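You operate a simulated robot arm through the tools that you are given. There is no shell and no other tool. Be economical: measure what you need, move in short steps, check, and stop when the job is done.

Carry out the task below with a simulated robot arm. There is one attempt and no reset: what you move stays moved.

TASK
Put one of the strainers from the steel table on top of the spare wheel.
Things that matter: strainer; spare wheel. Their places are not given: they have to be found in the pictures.

It is judged by the outcome, as a careful person would: the job done as asked, and still so three seconds after it is handed in. It fails if anything else is knocked over, pushed out of place, dropped, spilled or broken.

THE ROBOT
A 7-joint arm with a two-finger parallel gripper, fixed in place. Base frame: the origin is at the foot of the arm, x ahead of it, y to its left, z up; the work surface is at about z = 0. Lengths are in mm, angles in rad, forces in N, time in s.
With the tool pointing down near the work surface it reaches from about 240 to 620 mm from the base axis. Its first joint turns from -1.152 to 1.152 rad. Payload 2.6 kg.
Tool frame: the origin (TCP) lies between the finger pads and is the grasp point; the fingertips stand 30 mm ahead of it; z points along the fingers, y is the line along which they close. The gripper opens to 94 mm. The fingers are 28 mm wide and 10 mm thick; the gripper's body (50 by 96 mm) begins 55 mm behind the TCP.
Orientation is told as [roll, pitch, yaw] about the base's x, y, z axes, in that order, counted from this pose: with the fingers straight down and closing along the base's y, the tool's x points along the base's -x, its y along +y and its z along -z.

THE INTERFACE
- The arm moves only by the tool play_rows. Its argument "series" is text: rows parted by semicolons, each of 5 numbers parted by spaces: the opening, from 0 (shut) to 1 (fully open), then the shift along the base's x, y, z in cm, then the turn about the base's z in rad. In form: claw dx dy dz spin; .... A call has 1 to 20 rows; each row is the pose to reach, as a shift and turn from the pose commanded when the call began. A row lasts 0.2 s, in which the tool goes at most 50 mm and 0.15 rad; a call with a longer step from one row to the next is refused whole, and so is a gripper value outside its range. A pose out of reach is approached as far as the arm can. The call stops where the force on the tool passes 40 N (or 10 N more than at its start, if that is more) or the arm is blocked; 0.2 s more then pass. The fingers move at their own pace (about 72 mm/s each) and stop on an object; they squeeze with about 37 N. The grip force told is the motor's: it shows also when the fingers shut on nothing. Time passes only in rows, and 0.2 s behind the last, so rows that repeat a pose let the fingers close. It gives the time, the measured TCP pose, the force on the tool (base axes), the opening and the grip force at its end, in the units of the frame above (readings bear some noise), and new pictures: "views" is both (left out), scene, wrist or none.
- Cameras (640 x 400 px; columns grow to the right, rows downward): "scene" is fixed at [45.1, 436.8, 569.6]; the picture's right is [-0.68, -0.73, 0.00], its down [-0.39, 0.36, -0.85] and it looks along [0.62, -0.58, -0.53] (base axes); focal length 329 px, centre (320, 200). "wrist" rides on the gripper at [-37, 0, -58] in the tool frame; the picture's right is [0.00, -1.00, 0.00], its down [0.97, 0.00, -0.24] and it looks along [0.24, 0.00, 0.97] (tool axes); focal length 218 px, centre (320, 200).
- point_at(camera, pixels): for up to 12 pixels [column, row] of the newest picture of that camera ("zoom" is the newest enlarged one), the place [x, y, z] in the base frame of the surface seen there, good to about 2 mm. No time passes.
- enlarge(camera, box): a new picture of the part [left, top, right, bottom] of that camera's present view, enlarged. No time passes.
- close_job(): hands the job in; it is judged then, once.

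Work in short steps. Measure before you move; look again where a grasp or a placing could have gone wrong, and mend it. You have 60 turns and 120 pictures in all, the two below and enlarged ones among them. Open the gripper and draw the arm clear of the work before you hand the job in, unless the task says otherwise; then end with one line.

The tools are called after "Call:" by a JSON object that holds its "api" and its "payload". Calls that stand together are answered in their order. play_rows: Moves the arm, as the interface text tells. Its arguments: {"type":"object","properties":{"series":{"type":"string"},"views":{"type":"string","enum":["both","scene","wrist","none"]}},"required":["series"]} The other tools are called the same way: point_at (camera, pixels) gives the place of the surface under pixels of a picture; enlarge (camera, box) takes an enlarged picture of a part of a camera's view; close_job () hands the job in.

At the start:

```text
time: 0.0
eef_pos: [404.2, 137.7, 328.1]
orientation: [0.0, -0.001, -0.001]
wrist_force: [0.1, 1.4, 0.4]
gripper_width: 94.1
grip_force: 0.0
```

scene: 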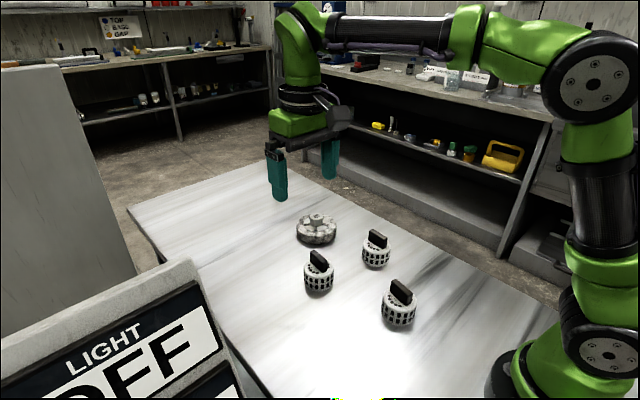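
wrist: 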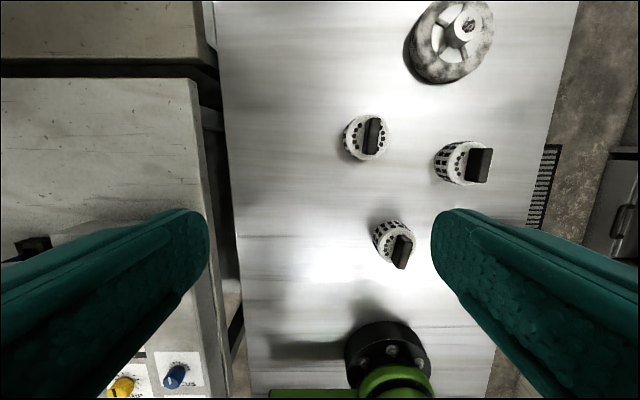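

The scene shows three strainers (at about 319,270; 376,250; 398,305) and the spare wheel at (316,229). I enlarge and measure them.

Call:
{"api": "enlarge", "payload": {"camera": "scene", "box": [270, 190, 450, 340]}}

Call:
{"api": "enlarge", "payload": {"camera": "wrist", "box": [320, 0, 520, 280]}}

Call:
{"api": "point_at", "payload": {"camera": "wrist", "pixels": [[372, 135], [480, 165], [402, 252], [468, 25], [450, 40], [435, 40], [488, 20], [440, 70], [452, 5], [355, 150], [300, 180]]}}

Call:
{"api": "point_at", "payload": {"camera": "scene", "pixels": [[316, 217], [300, 225], [333, 228], [316, 236], [321, 257], [378, 235], [402, 287], [319, 290], [376, 267], [398, 327]]}}

```text
2.67 times, centred on (360, 265) of scene
```

zoom: 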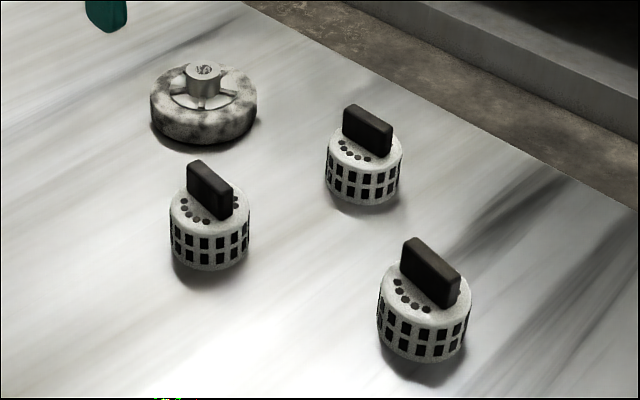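

```text
1.43 times, centred on (420, 140) of wrist
```

zoom: 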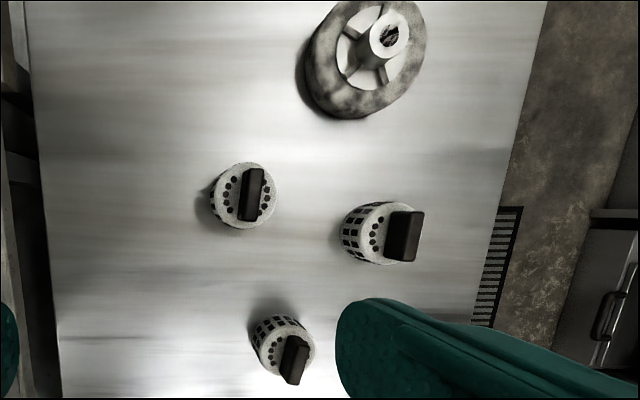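

```text
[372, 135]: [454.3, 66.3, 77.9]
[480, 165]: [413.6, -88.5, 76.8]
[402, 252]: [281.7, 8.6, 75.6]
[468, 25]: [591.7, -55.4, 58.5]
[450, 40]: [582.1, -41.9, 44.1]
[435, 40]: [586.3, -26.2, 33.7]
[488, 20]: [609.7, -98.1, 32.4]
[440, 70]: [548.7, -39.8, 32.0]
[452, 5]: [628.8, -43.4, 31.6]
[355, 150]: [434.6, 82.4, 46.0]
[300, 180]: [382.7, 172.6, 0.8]
```

```text
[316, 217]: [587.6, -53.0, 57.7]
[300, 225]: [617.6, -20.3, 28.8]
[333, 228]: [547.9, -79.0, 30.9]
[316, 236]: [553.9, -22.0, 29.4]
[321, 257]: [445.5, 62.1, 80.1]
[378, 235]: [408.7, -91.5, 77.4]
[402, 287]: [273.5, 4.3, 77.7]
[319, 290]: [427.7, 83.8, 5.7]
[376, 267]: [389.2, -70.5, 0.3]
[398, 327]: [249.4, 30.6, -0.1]
```

The targets are clear: strainer at about (450,64) with its handle running roughly along x, and the wheel hub at about (590,-55), z 58. Next I measure the handle's line and the hub's outline.

Call:
{"api": "point_at", "payload": {"camera": "zoom", "pixels": [[257, 172], [251, 194], [248, 216], [262, 194], [245, 180], [390, 12], [390, 55], [373, 38], [407, 35], [390, 35], [221, 195], [271, 195]]}}

Call:
{"api": "enlarge", "payload": {"camera": "scene", "box": [284, 200, 348, 240]}}

```text
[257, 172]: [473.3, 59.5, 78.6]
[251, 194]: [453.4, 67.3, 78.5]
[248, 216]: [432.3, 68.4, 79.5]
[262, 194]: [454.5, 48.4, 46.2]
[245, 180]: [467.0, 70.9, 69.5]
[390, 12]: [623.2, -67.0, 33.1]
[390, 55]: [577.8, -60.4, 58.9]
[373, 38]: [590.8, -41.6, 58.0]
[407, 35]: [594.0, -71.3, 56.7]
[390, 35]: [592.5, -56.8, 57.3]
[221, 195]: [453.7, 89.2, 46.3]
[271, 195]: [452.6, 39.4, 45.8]
```

```text
10.00 times, centred on (316, 220) of scene
```

zoom: 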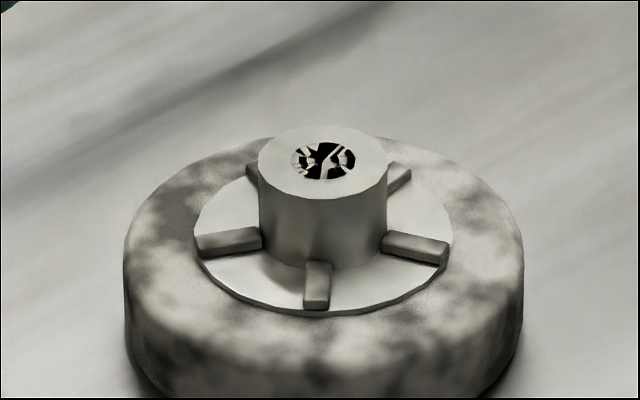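

The hub is a flat cylinder whose top centre is near zoom (323,163). I measure its edges and look closely at the chosen strainer.

Call:
{"api": "point_at", "payload": {"camera": "zoom", "pixels": [[263, 163], [383, 163], [323, 132], [323, 194], [280, 185], [366, 185], [280, 140], [366, 140]]}}

Call:
{"api": "enlarge", "payload": {"camera": "scene", "box": [287, 245, 351, 297]}}

```text
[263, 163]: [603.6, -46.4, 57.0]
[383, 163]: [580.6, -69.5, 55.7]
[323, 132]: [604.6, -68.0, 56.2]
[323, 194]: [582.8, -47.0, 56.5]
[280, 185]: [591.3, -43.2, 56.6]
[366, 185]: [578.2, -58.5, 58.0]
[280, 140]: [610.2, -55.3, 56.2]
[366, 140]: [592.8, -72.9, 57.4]
```

```text
7.69 times, centred on (319, 271) of scene
```

zoom: 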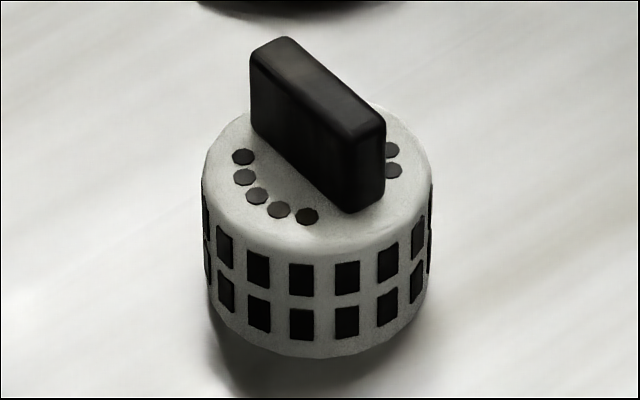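

Hub centre is about (593,-58), z 57. Now the handle's corners and body rim.

Call:
{"api": "point_at", "payload": {"camera": "zoom", "pixels": [[256, 54], [286, 42], [347, 130], [378, 120], [318, 85], [320, 150], [268, 90], [330, 175], [318, 245], [210, 160], [425, 165], [318, 350]]}}

```text
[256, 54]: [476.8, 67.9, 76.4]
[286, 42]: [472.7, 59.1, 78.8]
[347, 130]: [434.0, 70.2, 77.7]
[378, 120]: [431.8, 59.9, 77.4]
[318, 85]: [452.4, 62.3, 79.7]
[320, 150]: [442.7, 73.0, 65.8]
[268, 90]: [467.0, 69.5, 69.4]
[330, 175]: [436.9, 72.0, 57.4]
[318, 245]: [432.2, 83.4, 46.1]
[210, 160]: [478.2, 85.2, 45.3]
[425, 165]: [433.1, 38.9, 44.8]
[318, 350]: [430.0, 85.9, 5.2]
```

Handle centre is (453.5,64.5), turned about -0.06 rad, top at z 78. I go above it first.

Call:
{"api": "play_rows", "payload": {"series": "0.6 1.6 -2.4 -4 -0.03; 0.6 3.3 -4.9 -8 -0.06; 0.6 4.93 -7.32 -12 -0.06; 0.6 4.93 -7.32 -16 -0.06; 0.6 4.93 -7.32 -18 -0.06; 0.6 4.93 -7.32 -18 -0.06"}}

```text
refused: row 2 steps farther than a row can; nothing moved
```

Call:
{"api": "play_rows", "payload": {"series": "0.6 1.2 -1.8 -3 -0.03; 0.6 2.4 -3.6 -6 -0.06; 0.6 3.6 -5.4 -9 -0.06; 0.6 4.93 -7.32 -12 -0.06; 0.6 4.93 -7.32 -16 -0.06; 0.6 4.93 -7.32 -18 -0.06; 0.6 4.93 -7.32 -18 -0.06"}}

```text
time: 1.6
eef_pos: [454.8, 62.7, 146.7]
orientation: [0.001, 0.0, -0.064]
wrist_force: [0.1, -0.6, 0.2]
gripper_width: 56.5
grip_force: 0.1
```

scene: 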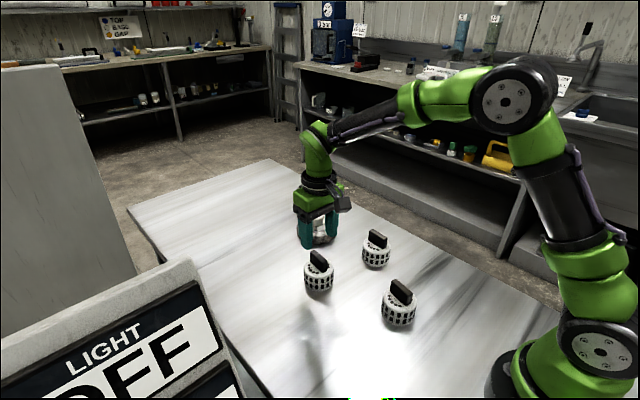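
wrist: 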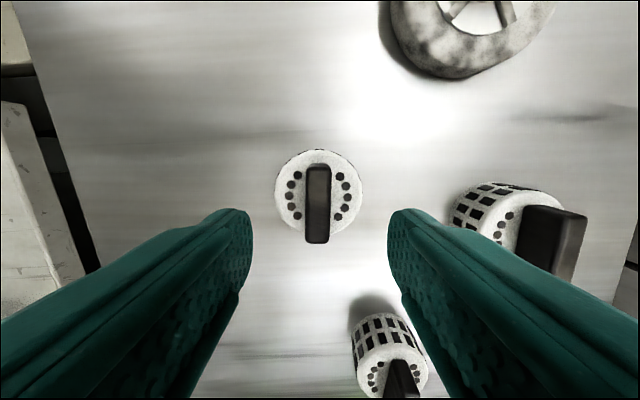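

The handle (col 318) is centred between the fingers (col ~320) and parallel to them. I descend to z about 80 and close.

Call:
{"api": "play_rows", "payload": {"series": "0.6 0 0 -3 0; 0.6 0 0 -5.5 0; 0.6 0 0 -6.6 0; 0.6 0 0 -6.6 0; 0 0 0 -6.6 0; 0 0 0 -6.6 0; 0 0 0 -6.6 0; 0 0 0 -6.6 0"}}

```text
time: 3.4
eef_pos: [454.2, 64.9, 80.8]
orientation: [0.001, -0.003, -0.061]
wrist_force: [-1.8, -0.3, 21.8]
gripper_width: 15.0
grip_force: 36.6
```

scene: 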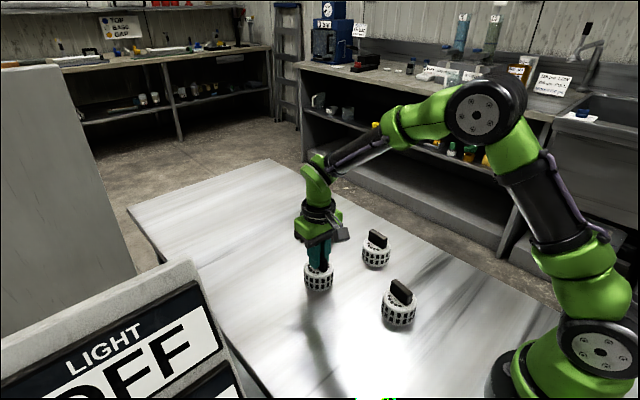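
wrist: 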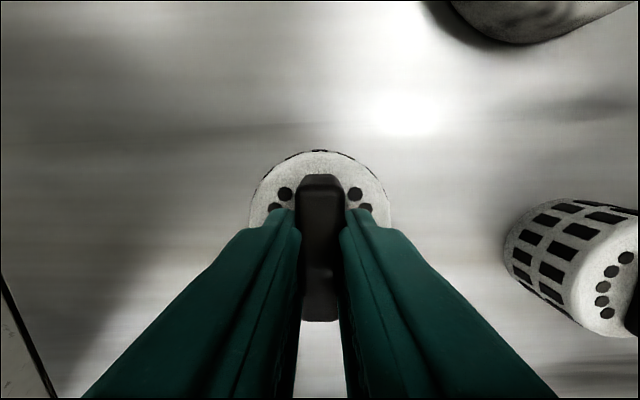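

The grip holds at 15 mm width. I lift it straight up 85 mm.

Call:
{"api": "play_rows", "payload": {"series": "0 0 0 1 0; 0 0 0 3 0; 0 0 0 5.5 0; 0 0 0 8.5 0; 0 0 0 8.5 0; 0 0 0 8.5 0"}}

```text
time: 4.8
eef_pos: [455.6, 63.1, 166.3]
orientation: [-0.001, 0.0, -0.061]
wrist_force: [-0.5, 0.4, -1.3]
gripper_width: 15.3
grip_force: 37.0
```

scene: 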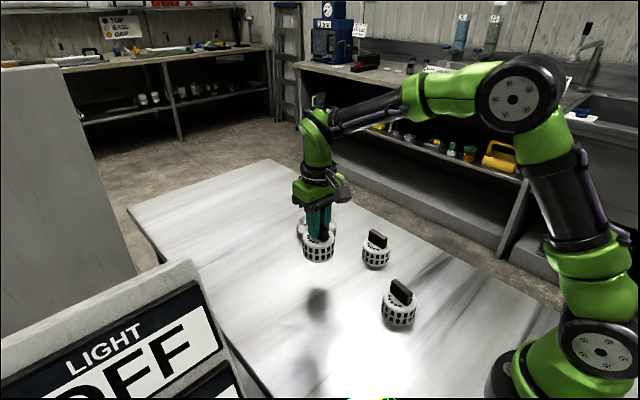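
wrist: 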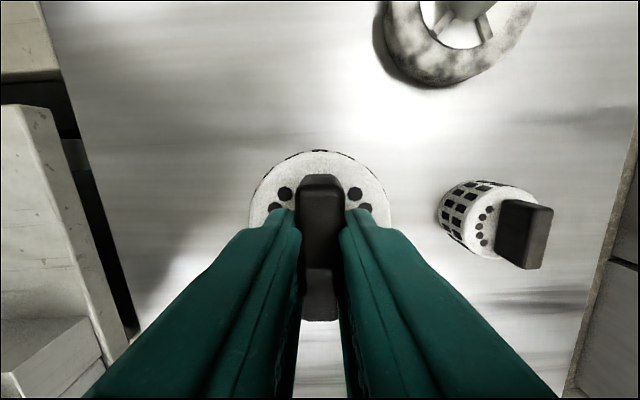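

The strainer hangs level, its underside at z about 85, clear of the hub (57). I carry it over to above (593,-58).

Call:
{"api": "play_rows", "payload": {"series": "0 1.4 -1.2 0 0; 0 3.5 -3.1 0 0; 0 6.0 -5.3 0 0; 0 8.5 -7.5 0 0; 0 11 -9.6 0 0; 0 12.8 -11.3 0 0; 0 13.8 -12.15 0 0; 0 13.8 -12.15 0 0; 0 13.8 -12.15 0 0"}}

```text
time: 6.8
eef_pos: [592.3, -57.5, 165.2]
orientation: [-0.002, -0.001, -0.06]
wrist_force: [0.2, 0.1, -1.0]
gripper_width: 14.9
grip_force: 36.6
```

scene: 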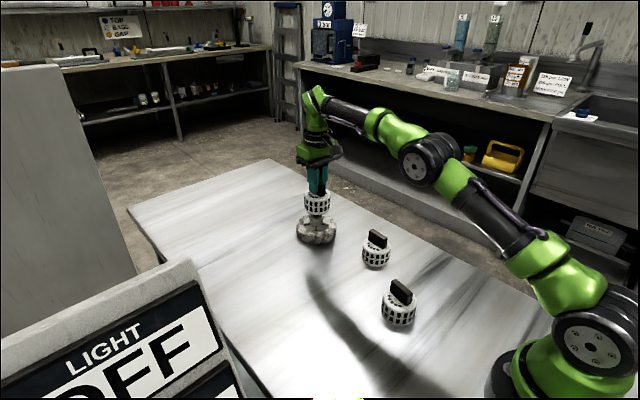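
wrist: 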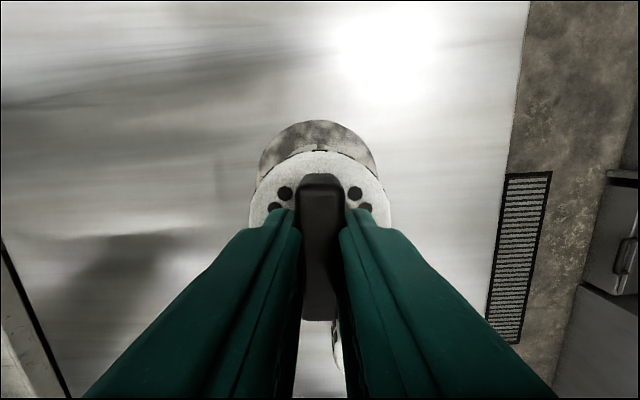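

It is over the hub. I lower to just above it and then check.

Call:
{"api": "play_rows", "payload": {"series": "0 0 0 -1.2 0; 0 0 0 -2.2 0; 0 0 0 -2.5 0; 0 0 0 -2.5 0", "views": "none"}}

Call:
{"api": "enlarge", "payload": {"camera": "scene", "box": [277, 180, 357, 250]}}

```text
time: 7.8
eef_pos: [591.6, -57.6, 142.7]
orientation: [0.0, 0.0, -0.06]
wrist_force: [0.2, -0.4, -1.7]
gripper_width: 15.3
grip_force: 36.9
```

```text
5.71 times, centred on (317, 215) of scene
```

zoom: 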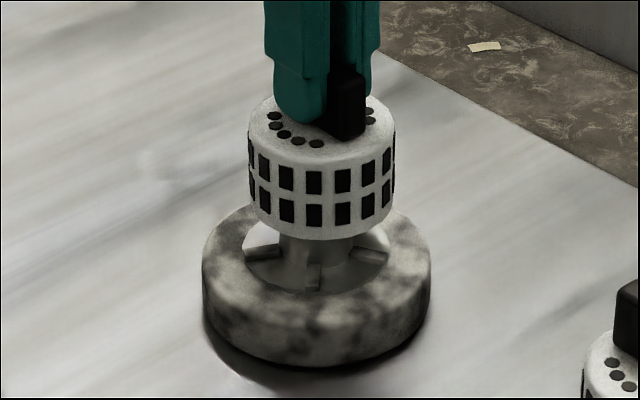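

Centred within about 2 mm and a few mm above the hub. I nudge 1 mm in x and lower gently to contact.

Call:
{"api": "play_rows", "payload": {"series": "0 0.1 0 -0.1 0; 0 0.1 0 -0.2 0; 0 0.1 0 -0.3 0; 0 0.1 0 -0.4 0; 0 0.1 0 -0.4 0", "views": "none"}}

Call:
{"api": "enlarge", "payload": {"camera": "scene", "box": [277, 180, 357, 250]}}

```text
time: 9.0
eef_pos: [592.6, -56.5, 138.1]
orientation: [0.0, 0.002, -0.061]
wrist_force: [0.0, 0.4, -1.1]
gripper_width: 15.3
grip_force: 36.7
```

```text
5.71 times, centred on (317, 215) of scene
```

zoom: 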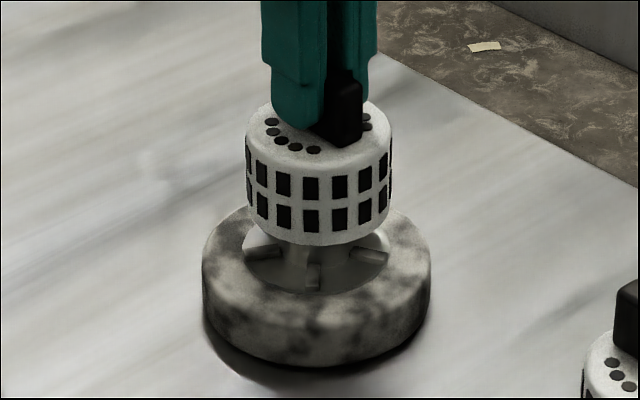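

No contact yet (force -1.1), so I go down further in 0.5 mm steps.

Call:
{"api": "play_rows", "payload": {"series": "0 0 0 -0.05 0; 0 0 0 -0.1 0; 0 0 0 -0.15 0; 0 0 0 -0.15 0", "views": "none"}}

```text
time: 10.0
eef_pos: [594.9, -56.6, 137.7]
orientation: [0.001, -0.004, -0.062]
wrist_force: [-7.7, -0.9, 11.1]
gripper_width: 15.3
grip_force: 36.9
```

Contact is felt (+11 N). I ease up 0.5 mm and open the fingers, holding position.

Call:
{"api": "play_rows", "payload": {"series": "0 0 0 0.05 0; 0 0 0 0.05 0; 0.2 0 0 0.05 0; 0.3 0 0 0.05 0; 0.45 0 0 0.05 0; 0.45 0 0 0.05 0", "views": "wrist"}}

Call:
{"api": "enlarge", "payload": {"camera": "scene", "box": [277, 180, 357, 250]}}

```text
time: 11.4
eef_pos: [594.1, -55.7, 136.3]
orientation: [0.0, 0.002, -0.061]
wrist_force: [-0.2, -0.2, -0.2]
gripper_width: 42.5
grip_force: 0.1
```

wrist: 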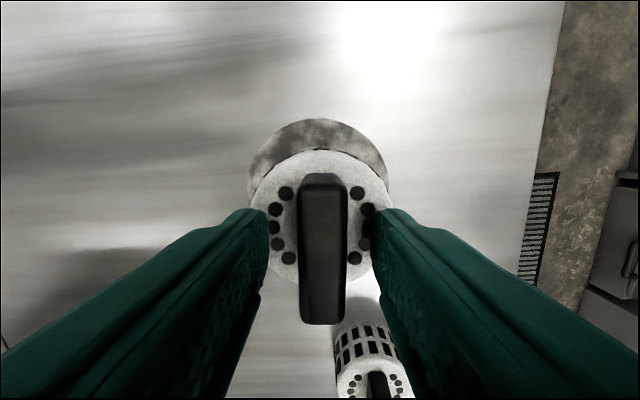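

```text
5.71 times, centred on (317, 215) of scene
```

zoom: 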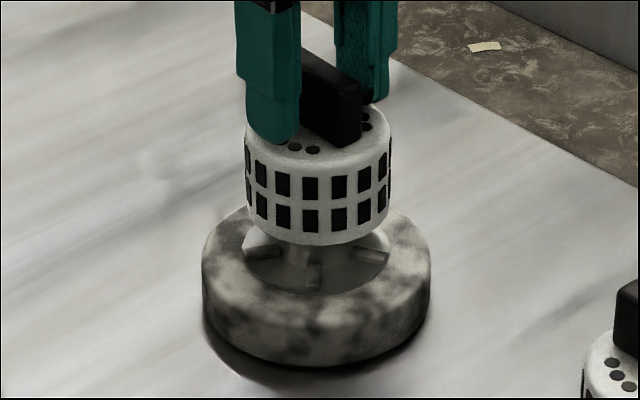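

The strainer stands level on the hub and is released. I rise straight up, then draw back.

Call:
{"api": "play_rows", "payload": {"series": "0.5 0 0 1 0; 0.5 0 0 3 0; 0.5 0 0 6 0; 0.5 0 0 10 0; 0.5 -2 0 14 0; 0.5 -6 1 16 0; 0.5 -10 3 17 0; 0.5 -14 5 17 0; 0.5 -17 6 17 0; 0.5 -17 6 17 0; 0.5 -17 6 17 0"}}

Call:
{"api": "enlarge", "payload": {"camera": "scene", "box": [277, 180, 357, 250]}}

```text
time: 13.8
eef_pos: [424.5, 6.3, 307.4]
orientation: [0.0, 0.001, -0.06]
wrist_force: [-0.5, 0.2, -0.1]
gripper_width: 46.9
grip_force: 0.0
out of reach, approached as far as the arm can: row 4, 5
```

scene: 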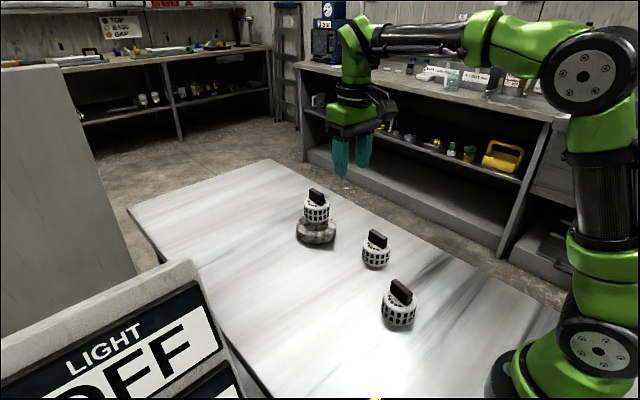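
wrist: 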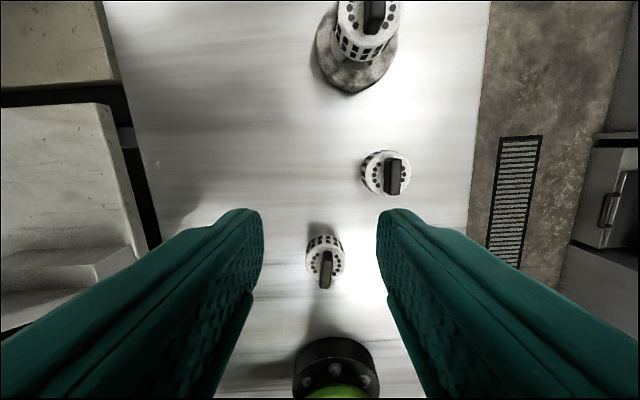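

```text
5.71 times, centred on (317, 215) of scene
```

zoom: 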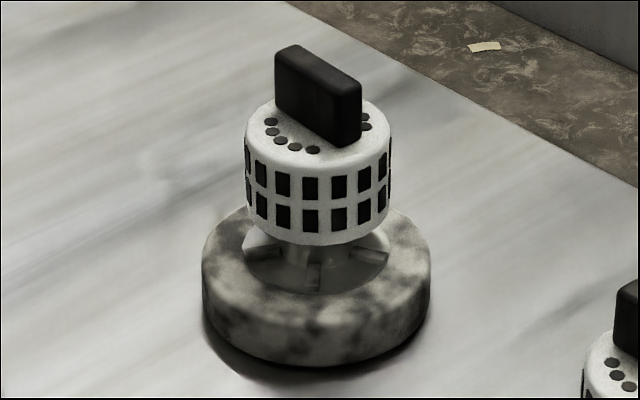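

The strainer rests level on the wheel hub, nothing else has moved, and the arm is clear, so I hand the job in.

Call:
{"api": "close_job", "payload": {}}

```text
The job is handed in.
```

One strainer now stands level on the hub of the spare wheel; the other two strainers and the wheel were not disturbed, and the arm was drawn clear with the gripper open before I handed the job in.
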